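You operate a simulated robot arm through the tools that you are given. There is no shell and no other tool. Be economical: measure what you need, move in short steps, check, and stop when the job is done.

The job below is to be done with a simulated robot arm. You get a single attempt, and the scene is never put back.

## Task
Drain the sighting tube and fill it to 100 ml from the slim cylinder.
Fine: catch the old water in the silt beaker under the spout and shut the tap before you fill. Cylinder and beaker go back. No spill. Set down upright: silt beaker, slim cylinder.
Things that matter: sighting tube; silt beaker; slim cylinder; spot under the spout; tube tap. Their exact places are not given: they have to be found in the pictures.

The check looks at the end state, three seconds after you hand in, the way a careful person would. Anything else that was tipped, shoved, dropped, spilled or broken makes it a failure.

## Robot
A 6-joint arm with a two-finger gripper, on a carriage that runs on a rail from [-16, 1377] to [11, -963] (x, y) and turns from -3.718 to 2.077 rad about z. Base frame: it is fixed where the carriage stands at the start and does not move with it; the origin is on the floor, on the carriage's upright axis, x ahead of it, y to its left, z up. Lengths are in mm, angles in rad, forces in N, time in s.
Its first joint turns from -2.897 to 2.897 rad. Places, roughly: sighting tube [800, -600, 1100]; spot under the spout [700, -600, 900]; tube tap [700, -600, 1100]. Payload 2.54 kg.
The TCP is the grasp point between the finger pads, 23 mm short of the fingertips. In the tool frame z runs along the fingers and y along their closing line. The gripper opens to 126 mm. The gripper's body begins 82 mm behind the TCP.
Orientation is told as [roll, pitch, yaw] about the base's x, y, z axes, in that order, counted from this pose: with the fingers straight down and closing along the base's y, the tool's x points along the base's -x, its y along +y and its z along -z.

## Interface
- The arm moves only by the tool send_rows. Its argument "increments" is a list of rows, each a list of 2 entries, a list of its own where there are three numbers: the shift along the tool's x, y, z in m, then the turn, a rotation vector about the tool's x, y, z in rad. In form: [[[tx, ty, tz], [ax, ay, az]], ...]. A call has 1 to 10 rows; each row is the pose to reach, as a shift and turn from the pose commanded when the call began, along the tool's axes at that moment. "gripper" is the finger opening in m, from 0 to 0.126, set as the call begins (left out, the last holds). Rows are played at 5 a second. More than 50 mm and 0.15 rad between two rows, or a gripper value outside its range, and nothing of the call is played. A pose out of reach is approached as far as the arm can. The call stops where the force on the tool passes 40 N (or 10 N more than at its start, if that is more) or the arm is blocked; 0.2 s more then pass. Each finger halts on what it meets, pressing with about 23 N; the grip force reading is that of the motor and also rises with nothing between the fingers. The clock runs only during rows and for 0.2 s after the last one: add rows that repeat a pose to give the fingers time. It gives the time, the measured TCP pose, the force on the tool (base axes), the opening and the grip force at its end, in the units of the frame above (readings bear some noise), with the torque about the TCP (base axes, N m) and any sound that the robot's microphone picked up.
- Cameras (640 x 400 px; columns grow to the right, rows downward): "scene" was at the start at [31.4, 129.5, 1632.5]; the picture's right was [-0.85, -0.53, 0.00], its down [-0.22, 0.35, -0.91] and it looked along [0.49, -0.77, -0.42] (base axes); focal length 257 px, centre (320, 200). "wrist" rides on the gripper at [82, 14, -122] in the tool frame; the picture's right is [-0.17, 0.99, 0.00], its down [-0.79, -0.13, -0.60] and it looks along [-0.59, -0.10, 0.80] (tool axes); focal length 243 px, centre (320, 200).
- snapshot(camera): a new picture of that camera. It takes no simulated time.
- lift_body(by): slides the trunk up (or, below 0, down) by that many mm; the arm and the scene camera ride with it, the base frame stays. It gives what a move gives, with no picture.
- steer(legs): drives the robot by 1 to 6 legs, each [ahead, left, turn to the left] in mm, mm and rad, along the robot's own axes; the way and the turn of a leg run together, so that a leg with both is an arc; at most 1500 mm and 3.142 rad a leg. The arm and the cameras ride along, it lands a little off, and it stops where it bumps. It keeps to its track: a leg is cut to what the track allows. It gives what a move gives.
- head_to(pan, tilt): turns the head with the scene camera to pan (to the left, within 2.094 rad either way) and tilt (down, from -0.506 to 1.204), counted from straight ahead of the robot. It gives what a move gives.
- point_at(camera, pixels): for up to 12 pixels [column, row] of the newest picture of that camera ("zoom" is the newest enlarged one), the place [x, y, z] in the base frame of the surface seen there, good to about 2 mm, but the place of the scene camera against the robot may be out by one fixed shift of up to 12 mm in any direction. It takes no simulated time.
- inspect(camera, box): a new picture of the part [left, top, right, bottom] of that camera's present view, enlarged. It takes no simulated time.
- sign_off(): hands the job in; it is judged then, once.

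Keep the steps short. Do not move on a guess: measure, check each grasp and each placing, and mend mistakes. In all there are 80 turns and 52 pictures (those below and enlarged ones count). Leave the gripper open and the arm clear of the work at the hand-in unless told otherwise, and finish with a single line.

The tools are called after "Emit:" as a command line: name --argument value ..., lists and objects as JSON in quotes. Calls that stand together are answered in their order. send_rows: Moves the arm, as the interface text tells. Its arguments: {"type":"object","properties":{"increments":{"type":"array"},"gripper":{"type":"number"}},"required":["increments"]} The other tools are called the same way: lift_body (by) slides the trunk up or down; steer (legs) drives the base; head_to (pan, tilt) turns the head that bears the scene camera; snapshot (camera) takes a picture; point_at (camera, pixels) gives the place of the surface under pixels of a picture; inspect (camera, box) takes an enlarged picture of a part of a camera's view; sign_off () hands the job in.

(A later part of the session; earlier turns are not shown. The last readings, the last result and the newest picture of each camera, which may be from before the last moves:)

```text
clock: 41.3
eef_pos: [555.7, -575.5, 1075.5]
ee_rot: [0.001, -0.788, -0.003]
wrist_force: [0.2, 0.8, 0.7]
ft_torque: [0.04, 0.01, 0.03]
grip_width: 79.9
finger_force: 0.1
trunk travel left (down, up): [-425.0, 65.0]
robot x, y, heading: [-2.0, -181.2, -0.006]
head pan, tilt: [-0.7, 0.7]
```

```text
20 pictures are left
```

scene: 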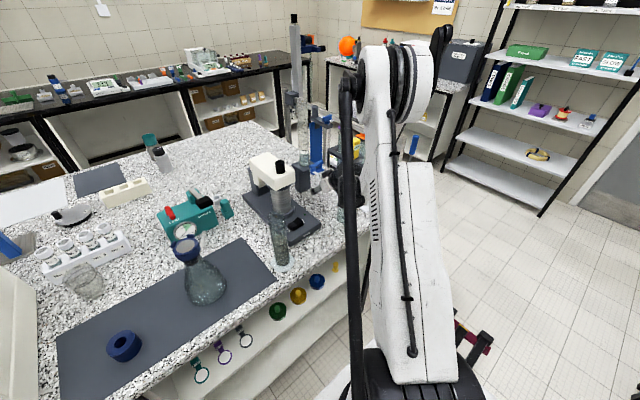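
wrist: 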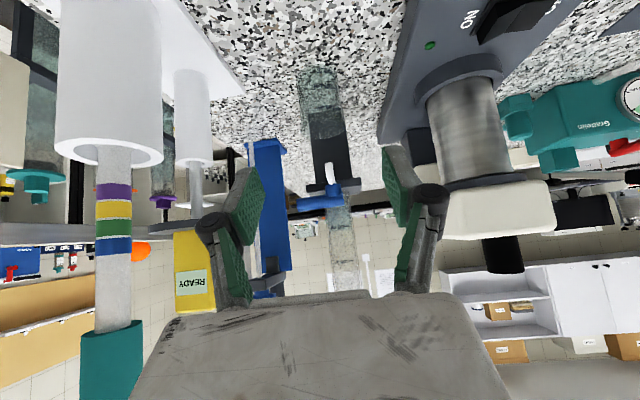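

The beaker stands upright under the spout. The tap handle lies across (along -y) on a vertical pivot at about (725,-566), so it should open by swinging its end toward -x. I'll raise the hand, close the fingers as a poker, and place it above and behind the handle end with a steeper tilt.

Emit:
send_rows --increments '[[[-0.033, 0, -0.033], [0, 0, 0]], [[-0.066, 0, -0.066], [0, 0, 0]], [[-0.092, 0, -0.092], [0, 0, 0]], [[-0.1126, -0.0057, -0.0585], [0, 0.0776, 0]], [[-0.1332, -0.0114, -0.025], [0, 0.1552, 0]], [[-0.1538, -0.0171, 0.0084], [0, 0.2328, 0]], [[-0.1744, -0.0228, 0.0419], [0, 0.3104, 0]], [[-0.195, -0.0285, 0.0754], [0, 0.388, 0]]]' --gripper 0.0

Emit:
snapshot --camera "wrist"

```text
clock: 43.1
eef_pos: [751.1, -603.6, 1159.7]
ee_rot: [0.0, -0.397, -0.004]
wrist_force: [0.2, 0.5, 0.0]
ft_torque: [0.01, 0.02, 0.0]
grip_width: 0.0
finger_force: 22.8
trunk travel left (down, up): [-425.0, 65.0]
robot x, y, heading: [-2.1, -178.2, -0.003]
head pan, tilt: [-0.7, 0.7]
```

```text
19 pictures are left
```

wrist: 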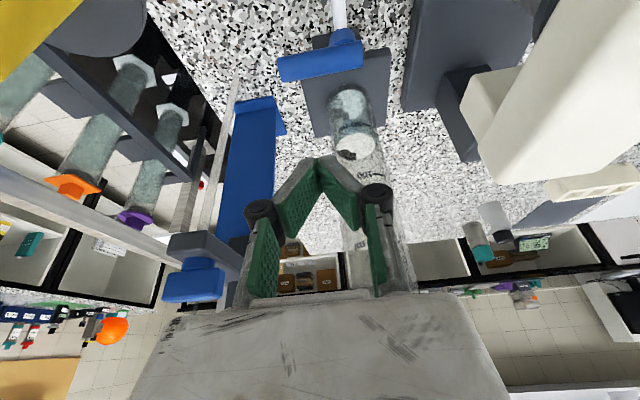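

Emit:
point_at --camera "wrist" --pixels '[[285, 70], [320, 62], [355, 55], [345, 38], [205, 280], [225, 250], [355, 107], [380, 180], [370, 178], [350, 150], [375, 75], [315, 100]]'

```text
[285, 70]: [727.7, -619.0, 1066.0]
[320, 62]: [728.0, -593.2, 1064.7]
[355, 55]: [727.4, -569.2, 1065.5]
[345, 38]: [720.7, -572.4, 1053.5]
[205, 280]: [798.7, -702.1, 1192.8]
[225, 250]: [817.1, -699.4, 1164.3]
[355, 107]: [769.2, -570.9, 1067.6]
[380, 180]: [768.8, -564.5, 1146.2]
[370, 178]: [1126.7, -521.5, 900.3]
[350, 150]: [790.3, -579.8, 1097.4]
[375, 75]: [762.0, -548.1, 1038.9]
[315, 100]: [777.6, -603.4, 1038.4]
```

The handle top is at z≈1065 and the block top at 1038. I'll lower the fingertips behind the handle's end to TCP (747,-604,1076).

Emit:
send_rows --increments '[[[0.012, 0, 0.025], [0, 0, 0]], [[0.024, 0, 0.05], [0, 0, 0]], [[0.031, 0, 0.064], [0, 0, 0]], [[0.0362, 0, 0.0759], [0, 0, 0]]]'

Emit:
inspect --camera "wrist" --box '[220, 40, 440, 200]'

```text
clock: 44.1
eef_pos: [745.0, -604.7, 1076.9]
ee_rot: [0.002, -0.398, -0.004]
wrist_force: [2.3, -1.6, 0.7]
ft_torque: [-0.03, -0.07, -0.05]
grip_width: 0.0
finger_force: 23.1
trunk travel left (down, up): [-425.0, 65.0]
robot x, y, heading: [4.6, -179.6, -0.005]
head pan, tilt: [-0.7, 0.7]
```

```text
2.50 times, centred on (330, 120) of wrist
```

zoom: 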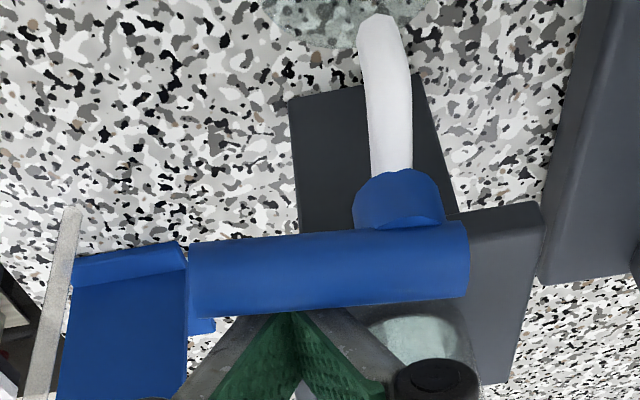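

The fingers are right behind the handle, just touching. I'll swing it about 30° toward -x first and check that it moves freely.

Emit:
send_rows --increments '[[[0.0033, -0.002, -0.0014], [0, 0, 0]], [[0.0065, -0.0039, -0.0027], [0, 0, 0]], [[0.0107, -0.0053, -0.0045], [0, 0, 0]], [[0.0149, -0.0066, -0.0063], [0, 0, 0]], [[0.0149, -0.0066, -0.0063], [0, 0, 0]]]'

Emit:
inspect --camera "wrist" --box '[220, 40, 440, 200]'

```text
clock: 45.3
eef_pos: [727.8, -611.7, 1076.1]
ee_rot: [0.0, -0.398, -0.003]
wrist_force: [-0.2, -0.8, 0.3]
ft_torque: [0.01, -0.02, -0.01]
grip_width: 0.1
finger_force: 22.9
trunk travel left (down, up): [-425.0, 65.0]
robot x, y, heading: [-0.8, -182.5, -0.003]
head pan, tilt: [-0.7, 0.7]
```

```text
2.50 times, centred on (330, 120) of wrist
```

zoom: 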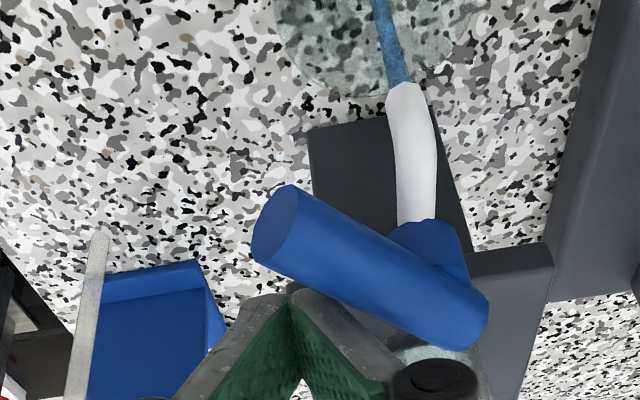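

The tap is open and the stream falls into the beaker. I'll wait two seconds and check.

Emit:
send_rows --increments '[[[0, 0, 0], [0, 0, 0]], [[0, 0, 0], [0, 0, 0]], [[0, 0, 0], [0, 0, 0]], [[0, 0, 0], [0, 0, 0]], [[0, 0, 0], [0, 0, 0]], [[0, 0, 0], [0, 0, 0]], [[0, 0, 0], [0, 0, 0]], [[0, 0, 0], [0, 0, 0]], [[0, 0, 0], [0, 0, 0]], [[0, 0, 0], [0, 0, 0]]]'

Emit:
inspect --camera "wrist" --box '[240, 0, 440, 200]'

```text
clock: 47.5
eef_pos: [727.1, -611.7, 1075.8]
ee_rot: [0.0, -0.397, -0.003]
wrist_force: [-0.8, -0.8, -1.4]
ft_torque: [-0.03, -0.01, 0.03]
grip_width: 0.2
finger_force: 23.3
trunk travel left (down, up): [-425.0, 65.0]
robot x, y, heading: [4.2, -177.3, -0.004]
head pan, tilt: [-0.7, 0.7]
```

```text
2.00 times, centred on (340, 100) of wrist
```

zoom: 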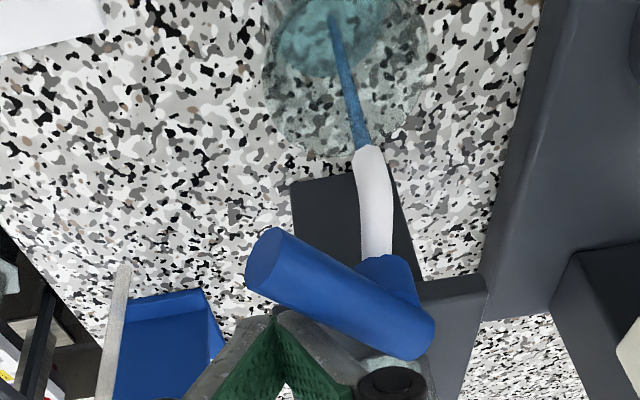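

Water is collecting in the beaker. While it drains, I'll lift the fingers over the handle to its other side, ready for closing.

Emit:
send_rows --increments '[[[-0.0116, 0, -0.0277], [0, 0, 0]], [[-0.0232, 0, -0.0553], [0, 0, 0]], [[-0.0088, 0.0117, -0.0614], [0, 0, 0]], [[0.0056, 0.0234, -0.0675], [0, 0, 0]], [[0.02, 0.035, -0.0735], [0, 0, 0]], [[0.02, 0.035, -0.0735], [0, 0, 0]], [[0.02, 0.035, -0.0735], [0, 0, 0]], [[0.02, 0.035, -0.0735], [0, 0, 0]], [[0.02, 0.035, -0.0735], [0, 0, 0]], [[0.02, 0.035, -0.0735], [0, 0, 0]]]'

Emit:
inspect --camera "scene" --box '[270, 110, 350, 210]'

```text
clock: 49.7
eef_pos: [679.4, -574.5, 1136.7]
ee_rot: [-0.001, -0.397, -0.004]
wrist_force: [-0.1, 0.5, 0.7]
ft_torque: [0.01, -0.05, 0.02]
grip_width: 0.2
finger_force: 22.7
trunk travel left (down, up): [-425.0, 65.0]
robot x, y, heading: [1.7, -181.1, 0.003]
head pan, tilt: [-0.7, 0.7]
```

```text
4.00 times, centred on (310, 160) of scene
```

zoom: 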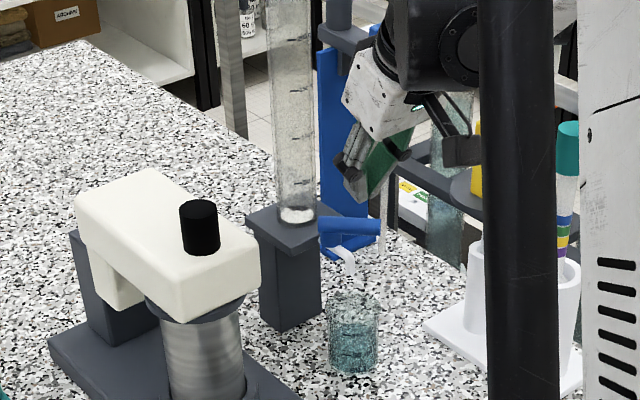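

The tube looks empty and the stream has stopped. Now I'll lower the fingers in front of the handle and push it back across to shut.

Emit:
send_rows --increments '[[[0.017, 0.0045, 0.03], [0, 0, 0]], [[0.0334, 0.0045, 0.0604], [0, 0, 0]], [[0.028, -0.002, 0.0625], [0, 0, 0]], [[0.0233, -0.0075, 0.0647], [0, 0, 0]], [[0.0192, -0.0179, 0.0664], [0, 0, 0]], [[0.0131, -0.0255, 0.069], [0, 0, 0]], [[0.009, -0.0285, 0.0705], [0, 0, 0]], [[0.0058, -0.0305, 0.072], [0, 0, 0]], [[0.0058, -0.0305, 0.072], [0, 0, 0]]]'

Emit:
inspect --camera "wrist" --box '[220, 40, 440, 200]'

```text
clock: 51.7
eef_pos: [704.4, -606.7, 1068.7]
ee_rot: [0.001, -0.397, -0.003]
wrist_force: [0.3, -0.5, 0.1]
ft_torque: [-0.01, -0.01, 0.01]
grip_width: 0.0
finger_force: 22.8
trunk travel left (down, up): [-425.0, 65.0]
robot x, y, heading: [0.5, -180.5, -0.001]
head pan, tilt: [-0.7, 0.7]
```

```text
2.50 times, centred on (330, 120) of wrist
```

zoom: 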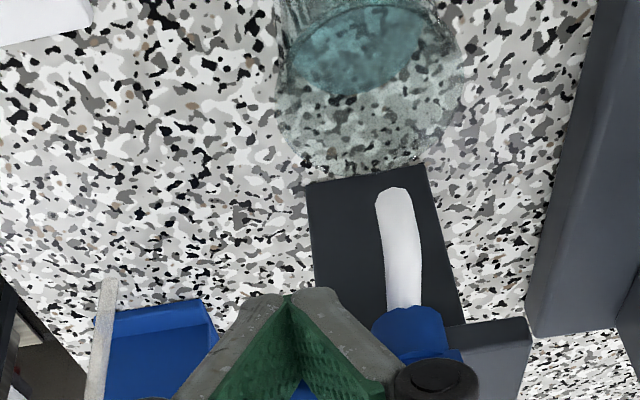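

I can't see the handle past the fingers, so I'll raise and back off a little to check it.

Emit:
send_rows --increments '[[[-0.01, 0, -0.03], [0, 0, 0]], [[-0.0116, 0, -0.07], [0, 0, 0]], [[-0.01, 0, -0.11], [0, 0, 0]]]'

Emit:
inspect --camera "wrist" --box '[240, 20, 440, 200]'

```text
clock: 52.5
eef_pos: [670.7, -604.9, 1172.1]
ee_rot: [-0.001, -0.398, -0.004]
wrist_force: [0.2, 0.1, -0.3]
ft_torque: [0.03, 0.01, -0.01]
grip_width: 0.0
finger_force: 23.6
trunk travel left (down, up): [-425.0, 65.0]
robot x, y, heading: [3.7, -179.5, -0.002]
head pan, tilt: [-0.7, 0.7]
```

```text
2.22 times, centred on (340, 110) of wrist
```

zoom: 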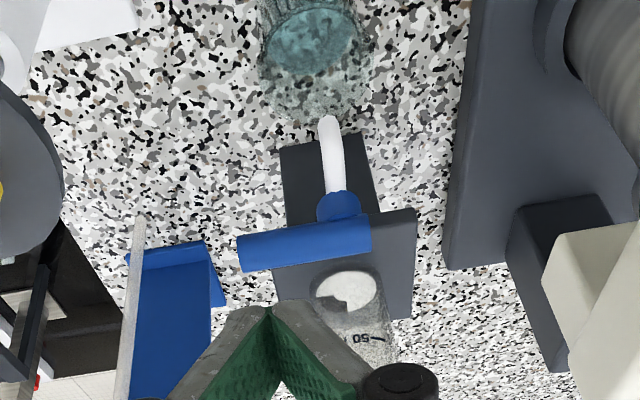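

Emit:
point_at --camera "zoom" --pixels '[[250, 250], [305, 241], [360, 232], [345, 290], [365, 340], [383, 338]]'

```text
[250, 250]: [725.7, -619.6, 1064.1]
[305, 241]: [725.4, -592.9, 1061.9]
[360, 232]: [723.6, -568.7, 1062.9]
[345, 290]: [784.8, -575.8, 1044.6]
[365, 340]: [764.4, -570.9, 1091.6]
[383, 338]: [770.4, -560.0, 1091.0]
```

The handle is fully across again and the tube is empty, with its axis at about (786,-575) and r≈22. Next is the cylinder: I'll raise the hand, drive left along the rail, and look at the cylinder from above.

Emit:
send_rows --increments '[[[-0.015, 0, -0.035], [0, 0, 0]], [[-0.029, 0, -0.069], [0, 0, 0]], [[-0.044, 0, -0.104], [0, 0, 0]], [[-0.058, 0, -0.138], [0, 0, 0]]]' --gripper 0.1

Emit:
steer --legs '[[0, 310, 0]]'

```text
clock: 53.5
eef_pos: [669.4, -605.1, 1321.3]
ee_rot: [0.001, -0.4, -0.004]
wrist_force: [-0.1, -0.1, -0.4]
ft_torque: [0.0, -0.01, 0.01]
grip_width: 100.1
finger_force: 0.1
trunk travel left (down, up): [-425.0, 65.0]
robot x, y, heading: [-1.6, -178.5, -0.006]
head pan, tilt: [-0.7, 0.7]
```

```text
clock: 55.6
eef_pos: [666.0, -296.9, 1321.2]
ee_rot: [0.002, -0.399, 0.0]
wrist_force: [0.2, 0.8, -0.1]
ft_torque: [-0.01, 0.04, -0.03]
grip_width: 100.2
finger_force: 0.1
trunk travel left (down, up): [-425.0, 65.0]
robot x, y, heading: [1.0, 126.9, -0.003]
head pan, tilt: [-0.7, 0.7]
```

Emit:
send_rows --increments '[[[0.0417, 0.0029, 0.012], [0, -0.055, 0]], [[0.0833, 0.0057, 0.0241], [0, -0.11, 0]], [[0.125, 0.0086, 0.0361], [0, -0.165, 0]], [[0.1667, 0.0114, 0.0482], [0, -0.22, 0]], [[0.2083, 0.0143, 0.0602], [0, -0.275, 0]], [[0.25, 0.0171, 0.0722], [0, -0.33, 0]], [[0.2917, 0.02, 0.0843], [0, -0.386, 0]]]'

Emit:
inspect --camera "wrist" --box '[220, 0, 420, 125]'

```text
clock: 57.2
eef_pos: [429.4, -277.4, 1129.0]
ee_rot: [-0.001, -0.786, -0.004]
wrist_force: [0.5, 0.2, 0.3]
ft_torque: [-0.01, -0.01, 0.02]
grip_width: 100.2
finger_force: 0.0
trunk travel left (down, up): [-425.0, 65.0]
robot x, y, heading: [0.8, 131.3, -0.001]
head pan, tilt: [-0.7, 0.7]
```

```text
3.20 times, centred on (320, 62) of wrist
```

zoom: 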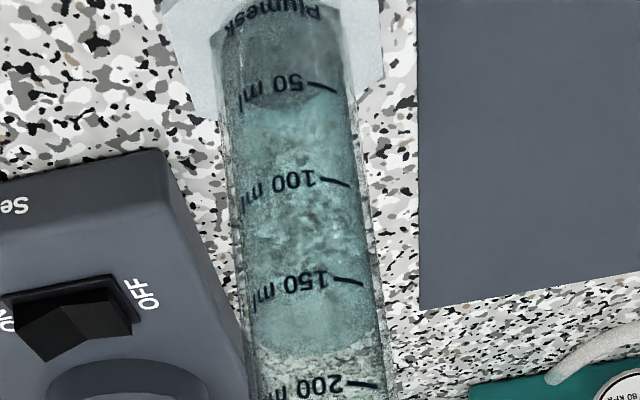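

Emit:
point_at --camera "zoom" --pixels '[[325, 87], [280, 83], [335, 182], [300, 180], [345, 282], [300, 284], [360, 383], [310, 385], [300, 330], [320, 310], [290, 20], [365, 15]]'

Emit:
snapshot --camera "wrist"

```text
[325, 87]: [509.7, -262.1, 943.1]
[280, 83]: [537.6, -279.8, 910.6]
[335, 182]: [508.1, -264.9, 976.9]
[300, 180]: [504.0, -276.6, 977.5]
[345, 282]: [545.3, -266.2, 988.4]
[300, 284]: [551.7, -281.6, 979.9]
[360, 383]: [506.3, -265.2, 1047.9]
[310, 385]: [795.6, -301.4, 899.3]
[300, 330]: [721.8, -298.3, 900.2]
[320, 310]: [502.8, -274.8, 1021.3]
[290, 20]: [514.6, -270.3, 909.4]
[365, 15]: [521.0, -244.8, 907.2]
```

```text
11 pictures are left
```

wrist: 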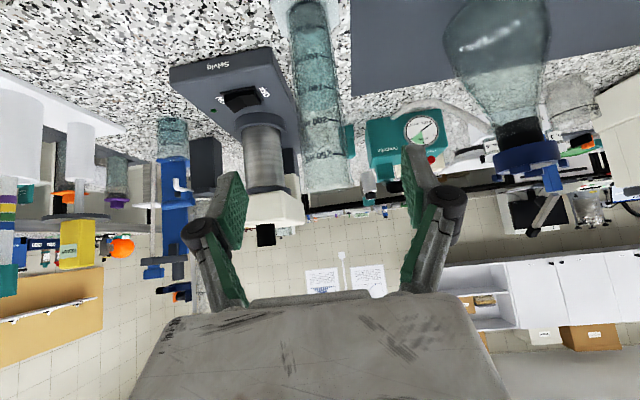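

The cylinder axis is at (526.5,-279.5), r≈24, with 50 ml per ~35 mm and the rim at z≈1103. I'll tilt the hand to near-horizontal (70°) and line up for a side grip at z≈1040.

Emit:
send_rows --increments '[[[0.009, -0.0005, 0.01], [0, -0.109, 0]], [[0.018, -0.001, 0.02], [0, -0.218, 0]], [[0.028, -0.0015, 0.03], [0, -0.327, 0]], [[0.037, -0.002, 0.0407], [0, -0.436, 0]]]'

Emit:
send_rows --increments '[[[0, 0, 0.02], [0, 0, 0]], [[0, 0, 0.045], [0, 0, 0]], [[0, 0, 0.07], [0, 0, 0]], [[0, 0, 0.09], [0, 0, 0]], [[0, 0, 0.1], [0, 0, 0]], [[0, 0, 0.1], [0, 0, 0]]]'

```text
clock: 58.2
eef_pos: [437.0, -285.7, 1087.0]
ee_rot: [0.002, -1.22, -0.002]
wrist_force: [-0.8, 0.7, 1.2]
ft_torque: [0.0, 0.04, -0.03]
grip_width: 100.1
finger_force: 0.0
out of reach, approached as far as the arm can: row 4
trunk travel left (down, up): [-425.0, 65.0]
robot x, y, heading: [0.5, 127.1, -0.003]
head pan, tilt: [-0.7, 0.7]
```

```text
clock: 59.6
eef_pos: [531.2, -286.2, 1051.7]
ee_rot: [0.001, -1.22, -0.003]
wrist_force: [-0.2, 0.5, -0.5]
ft_torque: [0.04, -0.01, -0.01]
grip_width: 100.1
finger_force: 0.1
trunk travel left (down, up): [-425.0, 65.0]
robot x, y, heading: [-4.3, 125.5, 0.002]
head pan, tilt: [-0.7, 0.7]
```

Reached a little off. I'll correct by (-4.5,+6.5,-8) and close on the cylinder.

Emit:
send_rows --increments '[[[0.0045, 0.0032, -0.0008], [0, 0, 0]], [[0.009, 0.0065, -0.0015], [0, 0, 0]], [[0.009, 0.0065, -0.0015], [0, 0, 0]]]'

Emit:
send_rows --increments '[[[0, 0, 0], [0, 0, 0]], [[0, 0, 0], [0, 0, 0]], [[0, 0, 0], [0, 0, 0]], [[0, 0, 0], [0, 0, 0]], [[0, 0, 0], [0, 0, 0]], [[0, 0, 0], [0, 0, 0]]]' --gripper 0.0

Emit:
snapshot --camera "wrist"

```text
clock: 60.4
eef_pos: [530.0, -284.3, 1050.9]
ee_rot: [0.002, -1.221, -0.003]
wrist_force: [0.6, 0.4, -0.8]
ft_torque: [0.02, 0.0, -0.01]
grip_width: 100.1
finger_force: 0.1
out of reach, approached as far as the arm can: row 2, 3
trunk travel left (down, up): [-425.0, 65.0]
robot x, y, heading: [1.6, 123.3, -0.002]
head pan, tilt: [-0.7, 0.7]
```

```text
clock: 61.8
eef_pos: [529.6, -283.9, 1049.6]
ee_rot: [0.002, -1.222, -0.003]
wrist_force: [1.2, 1.0, 3.4]
ft_torque: [0.06, -0.01, 0.02]
grip_width: 41.8
finger_force: 22.8
trunk travel left (down, up): [-425.0, 65.0]
robot x, y, heading: [-0.5, 128.6, -0.001]
head pan, tilt: [-0.7, 0.7]
```

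```text
10 pictures are left
```

wrist: 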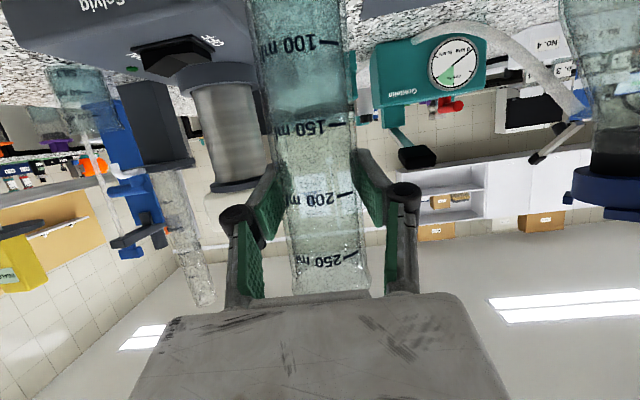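

The cylinder holds ~145 ml, so 100 ml is available. The 41.8 mm chord suggests an off-centre grip (TCP too far forward). I'll open, reduce the tilt slightly so I can come back 6 mm, and re-grip.

Emit:
send_rows --increments '[[[0, 0, 0], [0, 0, 0]], [[0, 0, 0], [0, 0, 0]], [[0.004, 0.0015, -0.001], [0, 0.085, 0]], [[0.0096, 0.0035, -0.0029], [0, 0.17, 0]], [[0.0096, 0.0035, -0.0029], [0, 0.17, 0]]]' --gripper 0.08

Emit:
send_rows --increments '[[[0, 0, 0], [0, 0, 0]], [[0, 0, 0], [0, 0, 0]], [[0, 0, 0], [0, 0, 0]], [[0, 0, 0], [0, 0, 0]], [[0, 0, 0], [0, 0, 0]]]' --gripper 0.0

```text
clock: 63.0
eef_pos: [523.3, -281.6, 1043.7]
ee_rot: [0.001, -1.051, -0.004]
wrist_force: [-0.6, -0.2, -0.9]
ft_torque: [0.01, 0.02, 0.0]
grip_width: 79.8
finger_force: 0.0
trunk travel left (down, up): [-425.0, 65.0]
robot x, y, heading: [3.3, 125.9, -0.002]
head pan, tilt: [-0.7, 0.7]
```

```text
clock: 64.2
eef_pos: [522.7, -281.6, 1041.4]
ee_rot: [0.001, -1.051, -0.003]
wrist_force: [0.1, -0.7, 0.3]
ft_torque: [0.01, 0.08, 0.0]
grip_width: 44.0
finger_force: 22.8
trunk travel left (down, up): [-425.0, 65.0]
robot x, y, heading: [0.5, 126.8, -0.003]
head pan, tilt: [-0.7, 0.7]
```

44.0 mm now, well centred. I'll lift slowly and watch the grip.

Emit:
send_rows --increments '[[[-0.0035, 0, -0.002], [0, 0, 0]], [[-0.0087, 0, -0.005], [0, 0, 0]], [[-0.0174, 0, -0.01], [0, 0, 0]], [[-0.0295, 0, -0.017], [0, 0, 0]], [[-0.0417, 0, -0.0239], [0, 0, 0]], [[-0.052, 0, -0.0298], [0, 0, 0]], [[-0.052, 0, -0.0298], [0, 0, 0]]]'

```text
clock: 65.8
eef_pos: [523.9, -281.4, 1103.4]
ee_rot: [0.0, -1.051, -0.002]
wrist_force: [0.0, 0.2, -2.5]
ft_torque: [0.02, 0.04, 0.0]
grip_width: 43.9
finger_force: 23.3
trunk travel left (down, up): [-425.0, 65.0]
robot x, y, heading: [1.4, 126.1, 0.002]
head pan, tilt: [-0.7, 0.7]
```

Held firmly. I'll raise it to z≈1400 so it clears the microscope and tube top, then drive 160 mm right.

Emit:
send_rows --increments '[[[-0.01, 0, -0.006], [0, 0, 0]], [[-0.035, 0, -0.02], [0, 0, 0]], [[-0.07, 0, -0.04], [0, 0, 0]], [[-0.105, 0, -0.06], [0, 0, 0]], [[-0.14, 0, -0.08], [0, 0, 0]], [[-0.175, 0, -0.1], [0, 0, 0]], [[-0.21, 0, -0.12], [0, 0, 0]], [[-0.24, 0, -0.137], [0, 0, 0]], [[-0.258, 0, -0.1476], [0, 0, 0]], [[-0.258, 0, -0.1476], [0, 0, 0]]]'

Emit:
steer --legs '[[0, -160, 0]]'

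```text
clock: 68.0
eef_pos: [524.6, -281.9, 1399.9]
ee_rot: [0.0, -1.053, -0.005]
wrist_force: [-0.4, 0.0, -2.6]
ft_torque: [-0.02, 0.06, 0.0]
grip_width: 43.7
finger_force: 22.5
trunk travel left (down, up): [-425.0, 65.0]
robot x, y, heading: [-2.1, 128.4, -0.001]
head pan, tilt: [-0.7, 0.7]
```

```text
clock: 69.4
eef_pos: [528.0, -443.2, 1399.3]
ee_rot: [0.002, -1.05, -0.002]
wrist_force: [0.5, -0.5, -3.1]
ft_torque: [0.0, 0.02, 0.06]
grip_width: 43.9
finger_force: 22.8
trunk travel left (down, up): [-425.0, 65.0]
robot x, y, heading: [-1.0, -30.8, 0.001]
head pan, tilt: [-0.7, 0.7]
```

Still held. Next I'll move out to x=786, keeping about 130 mm to the side of the tube.

Emit:
send_rows --increments '[[[-0.009, 0, 0.0157], [0, 0, 0]], [[-0.0257, 0, 0.0448], [0, 0, 0]], [[-0.0449, 0, 0.0783], [0, 0, 0]], [[-0.0642, 0, 0.1119], [0, 0, 0]], [[-0.0835, 0, 0.1455], [0, 0, 0]], [[-0.1027, 0, 0.179], [0, 0, 0]], [[-0.1194, 0, 0.2081], [0, 0, 0]], [[-0.1284, 0, 0.2238], [0, 0, 0]], [[-0.1284, 0, 0.2238], [0, 0, 0]]]'

```text
clock: 71.4
eef_pos: [784.4, -442.8, 1400.0]
ee_rot: [0.0, -1.05, 0.0]
wrist_force: [0.4, 0.0, -3.3]
ft_torque: [-0.03, 0.06, 0.02]
grip_width: 43.9
finger_force: 23.0
trunk travel left (down, up): [-425.0, 65.0]
robot x, y, heading: [0.3, -30.6, 0.001]
head pan, tilt: [-0.7, 0.7]
```

Now I'll tilt the cylinder 65° about base x (top toward -y), still beside the tube and well before it could pour.

Emit:
send_rows --increments '[[[0, 0, 0], [-0.0627, 0, 0.1093]], [[0, 0, 0], [-0.1254, 0, 0.2186]], [[0, 0, 0], [-0.1881, 0, 0.3279]], [[0, 0, 0], [-0.2508, 0, 0.4372]], [[0, 0, 0], [-0.3135, 0, 0.5465]], [[0, 0, 0], [-0.3762, 0, 0.6558]], [[0, 0, 0], [-0.4389, 0, 0.7651]], [[0, 0, 0], [-0.5016, 0, 0.8744]], [[0, 0, 0], [-0.5643, 0, 0.9837]]]'

Emit:
inspect --camera "scene" --box '[230, 30, 390, 190]'

```text
clock: 73.4
eef_pos: [785.2, -441.8, 1398.1]
ee_rot: [1.345, -0.374, -1.007]
wrist_force: [-0.5, -0.1, -3.5]
ft_torque: [-0.18, 0.01, -0.02]
grip_width: 43.8
finger_force: 23.1
trunk travel left (down, up): [-425.0, 65.0]
robot x, y, heading: [-2.0, -31.1, 0.003]
head pan, tilt: [-0.7, 0.7]
```

```text
2.50 times, centred on (310, 110) of scene
```

zoom: 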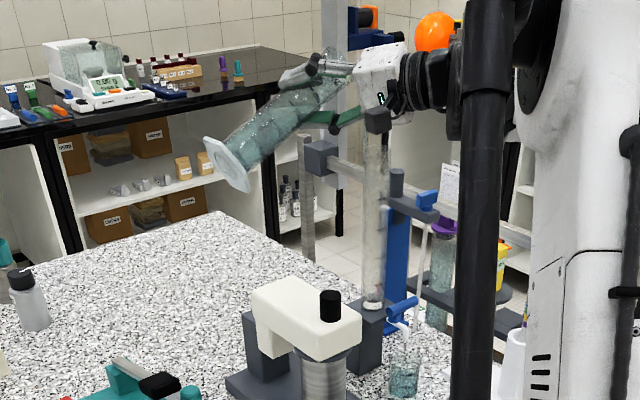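

The tilt is correct and nothing has spilled. Now I'll bring the lip over the tube mouth: TCP to (786,-509,1324).

Emit:
send_rows --increments '[[[-0.005, -0.018, -0.0026], [0, 0, 0]], [[-0.012, -0.043, -0.0063], [0, 0, 0]], [[-0.0185, -0.067, -0.0098], [0, 0, 0]], [[-0.0238, -0.086, -0.0126], [0, 0, 0]], [[-0.0264, -0.0956, -0.014], [0, 0, 0]], [[-0.0264, -0.0956, -0.014], [0, 0, 0]]]'

Emit:
inspect --camera "wrist" --box '[160, 40, 480, 300]'

Emit:
inspect --camera "scene" --box '[270, 50, 370, 150]'

```text
clock: 74.8
eef_pos: [787.9, -510.7, 1325.7]
ee_rot: [1.344, -0.373, -1.008]
wrist_force: [0.6, 0.9, -2.8]
ft_torque: [-0.16, 0.01, -0.01]
grip_width: 43.9
finger_force: 23.3
trunk travel left (down, up): [-425.0, 65.0]
robot x, y, heading: [1.7, -31.7, 0.001]
head pan, tilt: [-0.7, 0.7]
```

```text
1.54 times, centred on (320, 170) of wrist
```

zoom: 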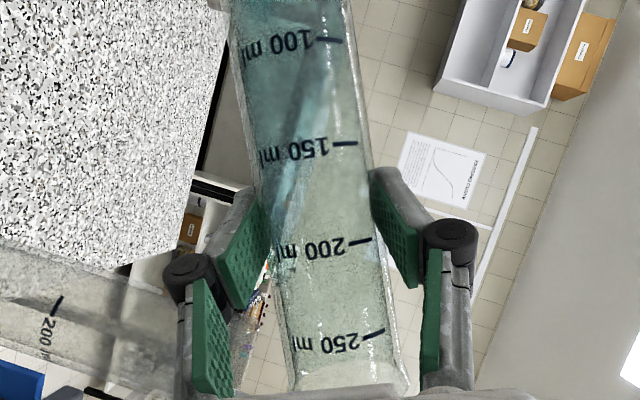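

```text
4.00 times, centred on (320, 100) of scene
```

zoom: 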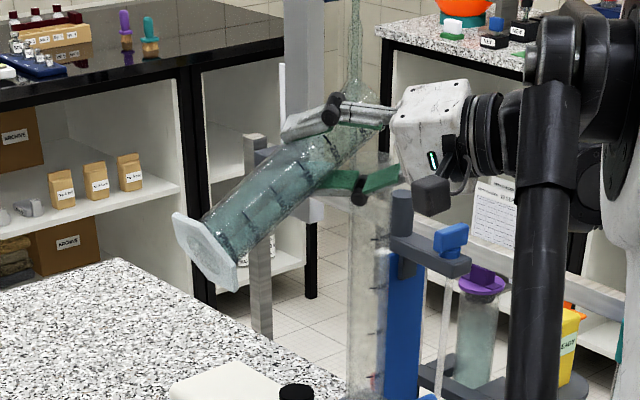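

The lip should be about 20 mm above the tube mouth, on axis. I'll tilt to 74°, just short of pouring, keeping the lip 4 mm to the near side of centre.

Emit:
send_rows --increments '[[[0.0006, 0.0024, -0.0004], [-0.026, 0, 0.0454]], [[0.0013, 0.0047, -0.0007], [-0.0521, 0, 0.0908]], [[0.0019, 0.0071, -0.0011], [-0.0781, 0, 0.1362]], [[0.0019, 0.0071, -0.0011], [-0.0781, 0, 0.1362]]]'

```text
clock: 75.8
eef_pos: [785.8, -505.8, 1332.2]
ee_rot: [1.429, -0.24, -1.033]
wrist_force: [0.5, -1.2, -2.6]
ft_torque: [-0.22, 0.01, -0.01]
grip_width: 43.8
finger_force: 23.1
trunk travel left (down, up): [-425.0, 65.0]
robot x, y, heading: [-2.9, -31.9, -0.001]
head pan, tilt: [-0.7, 0.7]
```

Now I'll start the slow pour: tilt to 81° at about half a degree per row, then hold. My estimate is roughly 50 ml poured.

Emit:
send_rows --increments '[[[-0.0004, 0.0016, -0.0002], [-0.013, 0, 0.0227]], [[-0.0008, 0.0033, -0.0005], [-0.0261, 0, 0.0454]], [[-0.0009, 0.0038, -0.0005], [-0.0304, 0, 0.053]], [[-0.0011, 0.0043, -0.0006], [-0.0347, 0, 0.0606]], [[-0.0012, 0.0049, -0.0007], [-0.0391, 0, 0.0681]], [[-0.0014, 0.0054, -0.0008], [-0.0434, 0, 0.0757]], [[-0.0015, 0.006, -0.0009], [-0.0478, 0, 0.0833]], [[-0.0016, 0.0065, -0.0009], [-0.0521, 0, 0.0909]], [[-0.0018, 0.0071, -0.001], [-0.0565, 0, 0.0984]], [[-0.0019, 0.0076, -0.0011], [-0.0608, 0, 0.106]]]'

Emit:
send_rows --increments '[[[0, 0, 0], [0, 0, 0]], [[0, 0, 0], [0, 0, 0]], [[0, 0, 0], [0, 0, 0]], [[0, 0, 0], [0, 0, 0]], [[0, 0, 0], [0, 0, 0]], [[0, 0, 0], [0, 0, 0]], [[0, 0, 0], [0, 0, 0]], [[0, 0, 0], [0, 0, 0]]]'

Emit:
inspect --camera "scene" --box '[285, 85, 385, 205]'

```text
clock: 78.0
eef_pos: [785.3, -505.5, 1338.5]
ee_rot: [1.492, -0.136, -1.046]
wrist_force: [-0.6, 0.0, -3.1]
ft_torque: [-0.18, 0.0, 0.0]
grip_width: 43.9
finger_force: 23.2
trunk travel left (down, up): [-425.0, 65.0]
robot x, y, heading: [3.2, -31.5, 0.001]
head pan, tilt: [-0.7, 0.7]
```

```text
clock: 79.8
eef_pos: [786.1, -505.4, 1339.3]
ee_rot: [1.492, -0.135, -1.045]
wrist_force: [0.3, -0.3, -2.2]
ft_torque: [-0.2, 0.02, -0.02]
grip_width: 44.1
finger_force: 23.5
trunk travel left (down, up): [-425.0, 65.0]
robot x, y, heading: [-0.4, -29.5, 0.001]
head pan, tilt: [-0.7, 0.7]
```

```text
3.33 times, centred on (335, 145) of scene
```

zoom: 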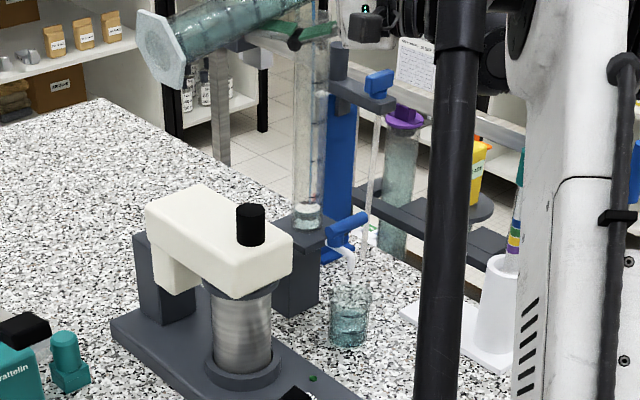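

Emit:
point_at --camera "zoom" --pixels '[[308, 213], [305, 208], [308, 222], [302, 200], [310, 200], [312, 190], [300, 212], [320, 40], [305, 42], [296, 45]]'

```text
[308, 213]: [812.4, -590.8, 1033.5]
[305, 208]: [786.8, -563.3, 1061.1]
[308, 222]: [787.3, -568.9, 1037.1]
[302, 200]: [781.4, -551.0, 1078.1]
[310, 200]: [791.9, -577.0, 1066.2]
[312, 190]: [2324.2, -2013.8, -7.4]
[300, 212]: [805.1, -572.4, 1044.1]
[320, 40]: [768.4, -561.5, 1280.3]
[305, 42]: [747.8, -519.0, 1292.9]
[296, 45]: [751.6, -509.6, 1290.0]
```

Emit:
inspect --camera "scene" --box '[311, 110, 351, 160]'

```text
8.00 times, centred on (331, 135) of scene
```

zoom: 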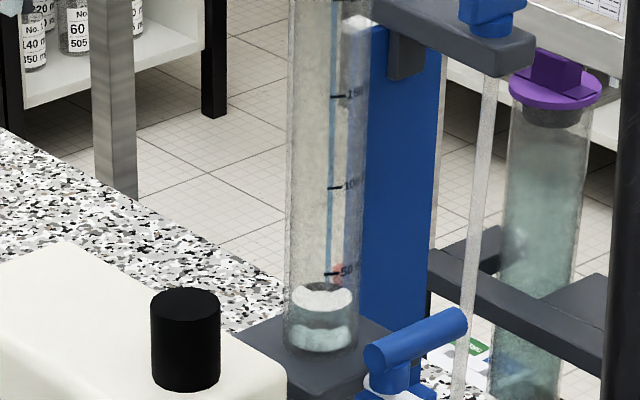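

The picture is clear: a thin stream is still running inside the tube and the level is about 30 ml (marks 50/100/150 at rows 273/187/97). I'll let it run on while tilting another 1.5°.

Emit:
send_rows --increments '[[[0, 0, 0], [0, 0, 0]], [[0, 0, 0], [0, 0, 0]], [[0, 0, 0], [0, 0, 0]], [[0, 0, 0], [0, 0, 0]], [[0, 0, 0], [0, 0, 0]], [[0, 0.0006, 0], [-0.0043, 0, 0.0076]], [[-0.0001, 0.0011, 0], [-0.0087, 0, 0.0151]], [[-0.0002, 0.0017, -0.0001], [-0.013, 0, 0.0227]], [[-0.0002, 0.0017, -0.0001], [-0.013, 0, 0.0227]], [[-0.0002, 0.0017, -0.0001], [-0.013, 0, 0.0227]]]'

Emit:
send_rows --increments '[[[0, 0, 0], [0, 0, 0]], [[0, 0, 0], [0, 0, 0]], [[0, 0, 0], [0, 0, 0]], [[0, 0, 0], [0, 0, 0]], [[0, 0, 0], [0, 0, 0]], [[0, 0, 0], [0, 0, 0]], [[0, 0, 0], [0, 0, 0]], [[0, 0, 0], [0, 0, 0]], [[0, 0, 0], [0, 0, 0]], [[0, 0, 0], [0, 0, 0]]]'

Emit:
inspect --camera "scene" --box '[311, 110, 351, 160]'

```text
clock: 82.0
eef_pos: [784.6, -506.0, 1340.2]
ee_rot: [1.507, -0.112, -1.046]
wrist_force: [0.5, -0.2, -2.1]
ft_torque: [-0.18, 0.06, -0.01]
grip_width: 43.7
finger_force: 23.3
trunk travel left (down, up): [-425.0, 65.0]
robot x, y, heading: [0.9, -31.7, 0.01]
head pan, tilt: [-0.7, 0.7]
```

```text
clock: 84.2
eef_pos: [784.7, -505.1, 1340.9]
ee_rot: [1.506, -0.113, -1.047]
wrist_force: [0.7, 0.5, -1.7]
ft_torque: [-0.17, 0.01, -0.06]
grip_width: 43.7
finger_force: 23.0
trunk travel left (down, up): [-425.0, 65.0]
robot x, y, heading: [0.8, -36.4, 0.004]
head pan, tilt: [-0.7, 0.7]
```

```text
8.00 times, centred on (331, 135) of scene
```

zoom: 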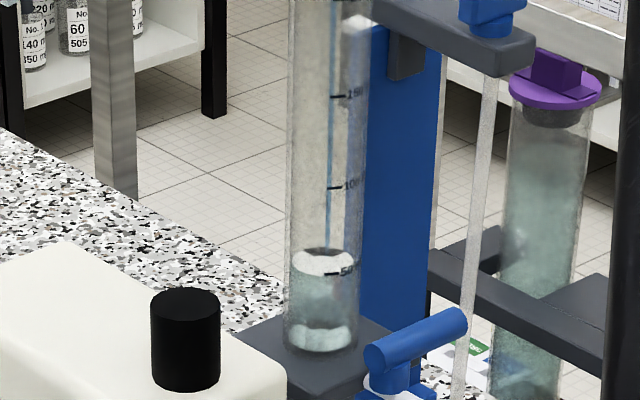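

The level is about 50 ml and it's still trickling. I'll add half a degree, then let it settle for about 6 s.

Emit:
send_rows --increments '[[[0, 0.0006, 0], [-0.0043, 0, 0.0076]], [[0, 0.0006, 0], [-0.0043, 0, 0.0076]], [[0, 0.0006, 0], [-0.0043, 0, 0.0076]], [[0, 0.0006, 0], [-0.0043, 0, 0.0076]], [[0, 0.0006, 0], [-0.0043, 0, 0.0076]], [[0, 0.0006, 0], [-0.0043, 0, 0.0076]], [[0, 0.0006, 0], [-0.0043, 0, 0.0076]], [[0, 0.0006, 0], [-0.0043, 0, 0.0076]], [[0, 0.0006, 0], [-0.0043, 0, 0.0076]], [[0, 0.0006, 0], [-0.0043, 0, 0.0076]]]'

Emit:
send_rows --increments '[[[0, 0, 0], [0, 0, 0]], [[0, 0, 0], [0, 0, 0]], [[0, 0, 0], [0, 0, 0]], [[0, 0, 0], [0, 0, 0]], [[0, 0, 0], [0, 0, 0]], [[0, 0, 0], [0, 0, 0]], [[0, 0, 0], [0, 0, 0]], [[0, 0, 0], [0, 0, 0]], [[0, 0, 0], [0, 0, 0]], [[0, 0, 0], [0, 0, 0]]]'

Emit:
send_rows --increments '[[[0, 0, 0], [0, 0, 0]], [[0, 0, 0], [0, 0, 0]], [[0, 0, 0], [0, 0, 0]], [[0, 0, 0], [0, 0, 0]], [[0, 0, 0], [0, 0, 0]], [[0, 0, 0], [0, 0, 0]], [[0, 0, 0], [0, 0, 0]], [[0, 0, 0], [0, 0, 0]], [[0, 0, 0], [0, 0, 0]], [[0, 0, 0], [0, 0, 0]]]'

Emit:
inspect --camera "scene" --box '[311, 110, 351, 160]'

```text
clock: 86.4
eef_pos: [784.4, -506.2, 1342.3]
ee_rot: [1.512, -0.107, -1.049]
wrist_force: [0.0, -0.6, -2.3]
ft_torque: [-0.18, 0.01, 0.04]
grip_width: 43.8
finger_force: 22.9
trunk travel left (down, up): [-425.0, 65.0]
robot x, y, heading: [0.8, -31.3, -0.003]
head pan, tilt: [-0.7, 0.7]
```

```text
clock: 88.6
eef_pos: [784.4, -505.6, 1342.2]
ee_rot: [1.51, -0.106, -1.047]
wrist_force: [0.5, -0.2, -2.0]
ft_torque: [-0.18, 0.0, -0.01]
grip_width: 43.9
finger_force: 23.2
trunk travel left (down, up): [-425.0, 65.0]
robot x, y, heading: [3.5, -31.9, -0.002]
head pan, tilt: [-0.7, 0.7]
```

```text
clock: 90.8
eef_pos: [783.8, -506.5, 1342.6]
ee_rot: [1.51, -0.105, -1.049]
wrist_force: [0.8, -0.3, -2.8]
ft_torque: [-0.15, 0.01, 0.01]
grip_width: 44.2
finger_force: 23.1
trunk travel left (down, up): [-425.0, 65.0]
robot x, y, heading: [-1.3, -36.4, -0.001]
head pan, tilt: [-0.7, 0.7]
```

```text
8.00 times, centred on (331, 135) of scene
```

zoom: 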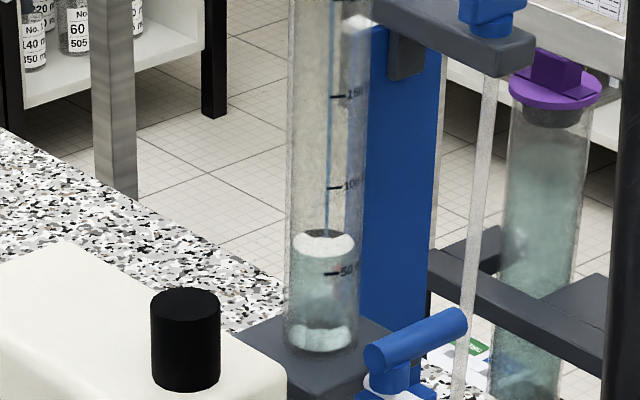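

Now ~60 ml and nearly settled, so the real curve lags my estimate by about 1°. I'll tilt to 85.3° (expected ~92 ml) and let it settle.

Emit:
send_rows --increments '[[[0, 0.0003, 0], [-0.002, 0, 0.0035]], [[0, 0.0005, 0], [-0.004, 0, 0.007]], [[-0.0001, 0.0008, 0], [-0.006, 0, 0.0104]], [[-0.0001, 0.001, 0], [-0.008, 0, 0.0139]], [[-0.0002, 0.0013, 0], [-0.01, 0, 0.0174]], [[-0.0002, 0.0016, 0], [-0.012, 0, 0.0209]], [[-0.0002, 0.0018, 0], [-0.014, 0, 0.0244]], [[-0.0002, 0.0021, 0], [-0.016, 0, 0.0278]], [[-0.0003, 0.0023, 0], [-0.018, 0, 0.0313]], [[-0.0003, 0.0026, 0], [-0.02, 0, 0.0348]]]'

Emit:
send_rows --increments '[[[0, 0, 0], [0, 0, 0]], [[0, 0, 0], [0, 0, 0]], [[0, 0, 0], [0, 0, 0]], [[0, 0, 0], [0, 0, 0]], [[0, 0, 0], [0, 0, 0]], [[0, 0, 0], [0, 0, 0]], [[0, 0, 0], [0, 0, 0]], [[0, 0, 0], [0, 0, 0]], [[0, 0, 0], [0, 0, 0]], [[0, 0, 0], [0, 0, 0]]]'

Emit:
send_rows --increments '[[[0, 0, 0], [0, 0, 0]], [[0, 0, 0], [0, 0, 0]], [[0, 0, 0], [0, 0, 0]], [[0, 0, 0], [0, 0, 0]], [[0, 0, 0], [0, 0, 0]], [[0, 0, 0], [0, 0, 0]], [[0, 0, 0], [0, 0, 0]], [[0, 0, 0], [0, 0, 0]], [[0, 0, 0], [0, 0, 0]], [[0, 0, 0], [0, 0, 0]]]'

Emit:
send_rows --increments '[[[0, 0, 0], [0, 0, 0]], [[0, 0, 0], [0, 0, 0]], [[0, 0, 0], [0, 0, 0]], [[0, 0, 0], [0, 0, 0]], [[0, 0, 0], [0, 0, 0]], [[0, 0, 0], [0, 0, 0]], [[0, 0, 0], [0, 0, 0]], [[0, 0, 0], [0, 0, 0]], [[0, 0, 0], [0, 0, 0]], [[0, 0, 0], [0, 0, 0]]]'

Emit:
send_rows --increments '[[[0, 0, 0], [0, 0, 0]], [[0, 0, 0], [0, 0, 0]], [[0, 0, 0], [0, 0, 0]], [[0, 0, 0], [0, 0, 0]], [[0, 0, 0], [0, 0, 0]], [[0, 0, 0], [0, 0, 0]], [[0, 0, 0], [0, 0, 0]], [[0, 0, 0], [0, 0, 0]], [[0, 0, 0], [0, 0, 0]], [[0, 0, 0], [0, 0, 0]]]'

Emit:
inspect --camera "scene" --box '[311, 110, 351, 160]'

```text
clock: 93.0
eef_pos: [785.0, -506.4, 1344.4]
ee_rot: [1.531, -0.072, -1.049]
wrist_force: [1.1, 0.3, -2.4]
ft_torque: [-0.13, -0.01, -0.03]
grip_width: 43.7
finger_force: 22.9
trunk travel left (down, up): [-425.0, 65.0]
robot x, y, heading: [3.9, -32.2, -0.0]
head pan, tilt: [-0.7, 0.7]
```

```text
clock: 95.2
eef_pos: [784.6, -504.4, 1344.4]
ee_rot: [1.531, -0.072, -1.049]
wrist_force: [0.3, 0.4, -2.0]
ft_torque: [-0.08, 0.04, 0.01]
grip_width: 43.9
finger_force: 23.2
trunk travel left (down, up): [-425.0, 65.0]
robot x, y, heading: [-1.7, -31.7, -0.001]
head pan, tilt: [-0.7, 0.7]
```

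```text
clock: 97.4
eef_pos: [784.8, -505.8, 1344.8]
ee_rot: [1.532, -0.071, -1.049]
wrist_force: [0.4, 0.2, -1.7]
ft_torque: [-0.11, 0.02, 0.0]
grip_width: 44.0
finger_force: 23.4
trunk travel left (down, up): [-425.0, 65.0]
robot x, y, heading: [1.1, -29.8, 0.004]
head pan, tilt: [-0.7, 0.7]
```

```text
clock: 99.6
eef_pos: [783.9, -505.6, 1344.4]
ee_rot: [1.531, -0.071, -1.049]
wrist_force: [0.3, -0.4, -0.9]
ft_torque: [-0.17, 0.03, -0.01]
grip_width: 44.0
finger_force: 22.9
trunk travel left (down, up): [-425.0, 65.0]
robot x, y, heading: [2.1, -31.9, -0.001]
head pan, tilt: [-0.7, 0.7]
```

```text
clock: 101.8
eef_pos: [784.4, -506.0, 1345.3]
ee_rot: [1.532, -0.07, -1.048]
wrist_force: [0.3, 0.0, -0.8]
ft_torque: [-0.16, 0.01, 0.02]
grip_width: 44.0
finger_force: 22.7
trunk travel left (down, up): [-425.0, 65.0]
robot x, y, heading: [-1.9, -35.0, 0.005]
head pan, tilt: [-0.7, 0.7]
```

```text
8.00 times, centred on (331, 135) of scene
```

zoom: 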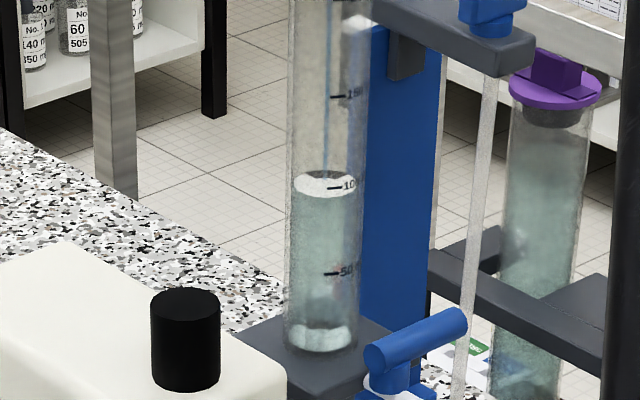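

Now about 95 ml with a weak trickle. I'll add 0.2° and let it settle for ~6 s.

Emit:
send_rows --increments '[[[0, 0.0001, 0], [-0.0009, 0, 0.0015]], [[0, 0.0002, 0], [-0.0017, 0, 0.003]], [[0, 0.0002, 0], [-0.0017, 0, 0.003]], [[0, 0.0002, 0], [-0.0017, 0, 0.003]], [[0, 0.0002, 0], [-0.0017, 0, 0.003]], [[0, 0.0002, 0], [-0.0017, 0, 0.003]], [[0, 0.0002, 0], [-0.0017, 0, 0.003]], [[0, 0.0002, 0], [-0.0017, 0, 0.003]], [[0, 0.0002, 0], [-0.0017, 0, 0.003]], [[0, 0.0002, 0], [-0.0017, 0, 0.003]]]'

Emit:
send_rows --increments '[[[0, 0, 0], [0, 0, 0]], [[0, 0, 0], [0, 0, 0]], [[0, 0, 0], [0, 0, 0]], [[0, 0, 0], [0, 0, 0]], [[0, 0, 0], [0, 0, 0]], [[0, 0, 0], [0, 0, 0]], [[0, 0, 0], [0, 0, 0]], [[0, 0, 0], [0, 0, 0]], [[0, 0, 0], [0, 0, 0]], [[0, 0, 0], [0, 0, 0]]]'

Emit:
inspect --camera "scene" --box '[317, 118, 345, 146]'

```text
clock: 104.0
eef_pos: [785.2, -505.9, 1343.8]
ee_rot: [1.532, -0.07, -1.048]
wrist_force: [0.6, 0.6, -1.5]
ft_torque: [-0.14, 0.0, 0.0]
grip_width: 44.3
finger_force: 23.4
trunk travel left (down, up): [-425.0, 65.0]
robot x, y, heading: [-0.9, -29.5, 0.007]
head pan, tilt: [-0.7, 0.7]
```

```text
clock: 106.2
eef_pos: [783.7, -506.1, 1344.7]
ee_rot: [1.531, -0.067, -1.049]
wrist_force: [0.4, -0.5, -2.1]
ft_torque: [-0.13, 0.07, 0.01]
grip_width: 43.9
finger_force: 23.0
trunk travel left (down, up): [-425.0, 65.0]
robot x, y, heading: [3.2, -30.7, 0.001]
head pan, tilt: [-0.7, 0.7]
```

```text
14.29 times, centred on (331, 132) of scene
```

zoom: 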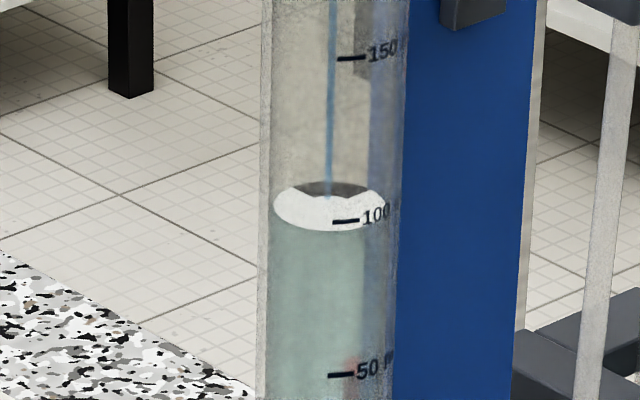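

About 97 ml on the mark, with a fine trickle remaining. I'll add 0.1° and wait ~6.6 s.

Emit:
send_rows --increments '[[[0, 0.0001, 0], [-0.0009, 0, 0.0015]], [[0, 0.0001, 0], [-0.0009, 0, 0.0015]], [[0, 0.0001, 0], [-0.0009, 0, 0.0015]], [[0, 0.0001, 0], [-0.0009, 0, 0.0015]], [[0, 0.0001, 0], [-0.0009, 0, 0.0015]], [[0, 0.0001, 0], [-0.0009, 0, 0.0015]], [[0, 0.0001, 0], [-0.0009, 0, 0.0015]], [[0, 0.0001, 0], [-0.0009, 0, 0.0015]], [[0, 0.0001, 0], [-0.0009, 0, 0.0015]], [[0, 0.0001, 0], [-0.0009, 0, 0.0015]]]'

Emit:
send_rows --increments '[[[0, 0, 0], [0, 0, 0]], [[0, 0, 0], [0, 0, 0]], [[0, 0, 0], [0, 0, 0]], [[0, 0, 0], [0, 0, 0]], [[0, 0, 0], [0, 0, 0]], [[0, 0, 0], [0, 0, 0]], [[0, 0, 0], [0, 0, 0]], [[0, 0, 0], [0, 0, 0]], [[0, 0, 0], [0, 0, 0]], [[0, 0, 0], [0, 0, 0]]]'

Emit:
send_rows --increments '[[[0, 0, 0], [0, 0, 0]], [[0, 0, 0], [0, 0, 0]], [[0, 0, 0], [0, 0, 0]], [[0, 0, 0], [0, 0, 0]], [[0, 0, 0], [0, 0, 0]]]'

Emit:
inspect --camera "scene" --box '[317, 118, 345, 146]'

```text
clock: 108.4
eef_pos: [784.5, -505.5, 1344.8]
ee_rot: [1.533, -0.068, -1.049]
wrist_force: [-0.2, -0.2, -1.6]
ft_torque: [-0.15, 0.0, -0.03]
grip_width: 43.6
finger_force: 23.2
trunk travel left (down, up): [-425.0, 65.0]
robot x, y, heading: [0.9, -34.1, 0.005]
head pan, tilt: [-0.7, 0.7]
```

```text
clock: 110.6
eef_pos: [785.2, -504.5, 1343.8]
ee_rot: [1.533, -0.067, -1.051]
wrist_force: [-0.3, 0.0, -2.1]
ft_torque: [-0.11, 0.01, -0.01]
grip_width: 43.6
finger_force: 22.8
trunk travel left (down, up): [-425.0, 65.0]
robot x, y, heading: [-6.1, -33.2, 0.007]
head pan, tilt: [-0.7, 0.7]
```

```text
clock: 111.8
eef_pos: [784.4, -505.7, 1345.6]
ee_rot: [1.532, -0.067, -1.049]
wrist_force: [-0.2, -0.2, -1.8]
ft_torque: [-0.14, -0.01, 0.03]
grip_width: 43.9
finger_force: 23.6
trunk travel left (down, up): [-425.0, 65.0]
robot x, y, heading: [0.6, -31.0, -0.004]
head pan, tilt: [-0.7, 0.7]
```

```text
14.29 times, centred on (331, 132) of scene
```

zoom: 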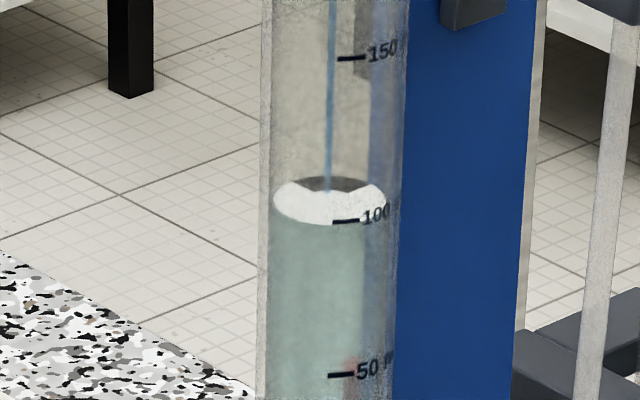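

The front edge is almost on the 100 tick, though the tick sits on the outer glass so there's a little parallax. I'll measure heights of the tick and water surface.

Emit:
point_at --camera "zoom" --pixels '[[345, 222], [370, 217], [310, 205], [330, 210], [350, 205], [290, 203], [345, 375], [350, 58], [320, 215], [340, 200], [375, 215], [365, 370]]'

```text
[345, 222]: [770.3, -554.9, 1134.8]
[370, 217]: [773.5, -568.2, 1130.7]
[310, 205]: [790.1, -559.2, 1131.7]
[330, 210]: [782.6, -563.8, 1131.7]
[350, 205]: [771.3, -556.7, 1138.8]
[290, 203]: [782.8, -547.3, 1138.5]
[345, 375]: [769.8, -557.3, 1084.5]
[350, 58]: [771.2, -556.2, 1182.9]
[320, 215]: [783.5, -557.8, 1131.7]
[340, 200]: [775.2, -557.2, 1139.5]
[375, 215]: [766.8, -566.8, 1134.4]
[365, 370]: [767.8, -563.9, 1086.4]
```

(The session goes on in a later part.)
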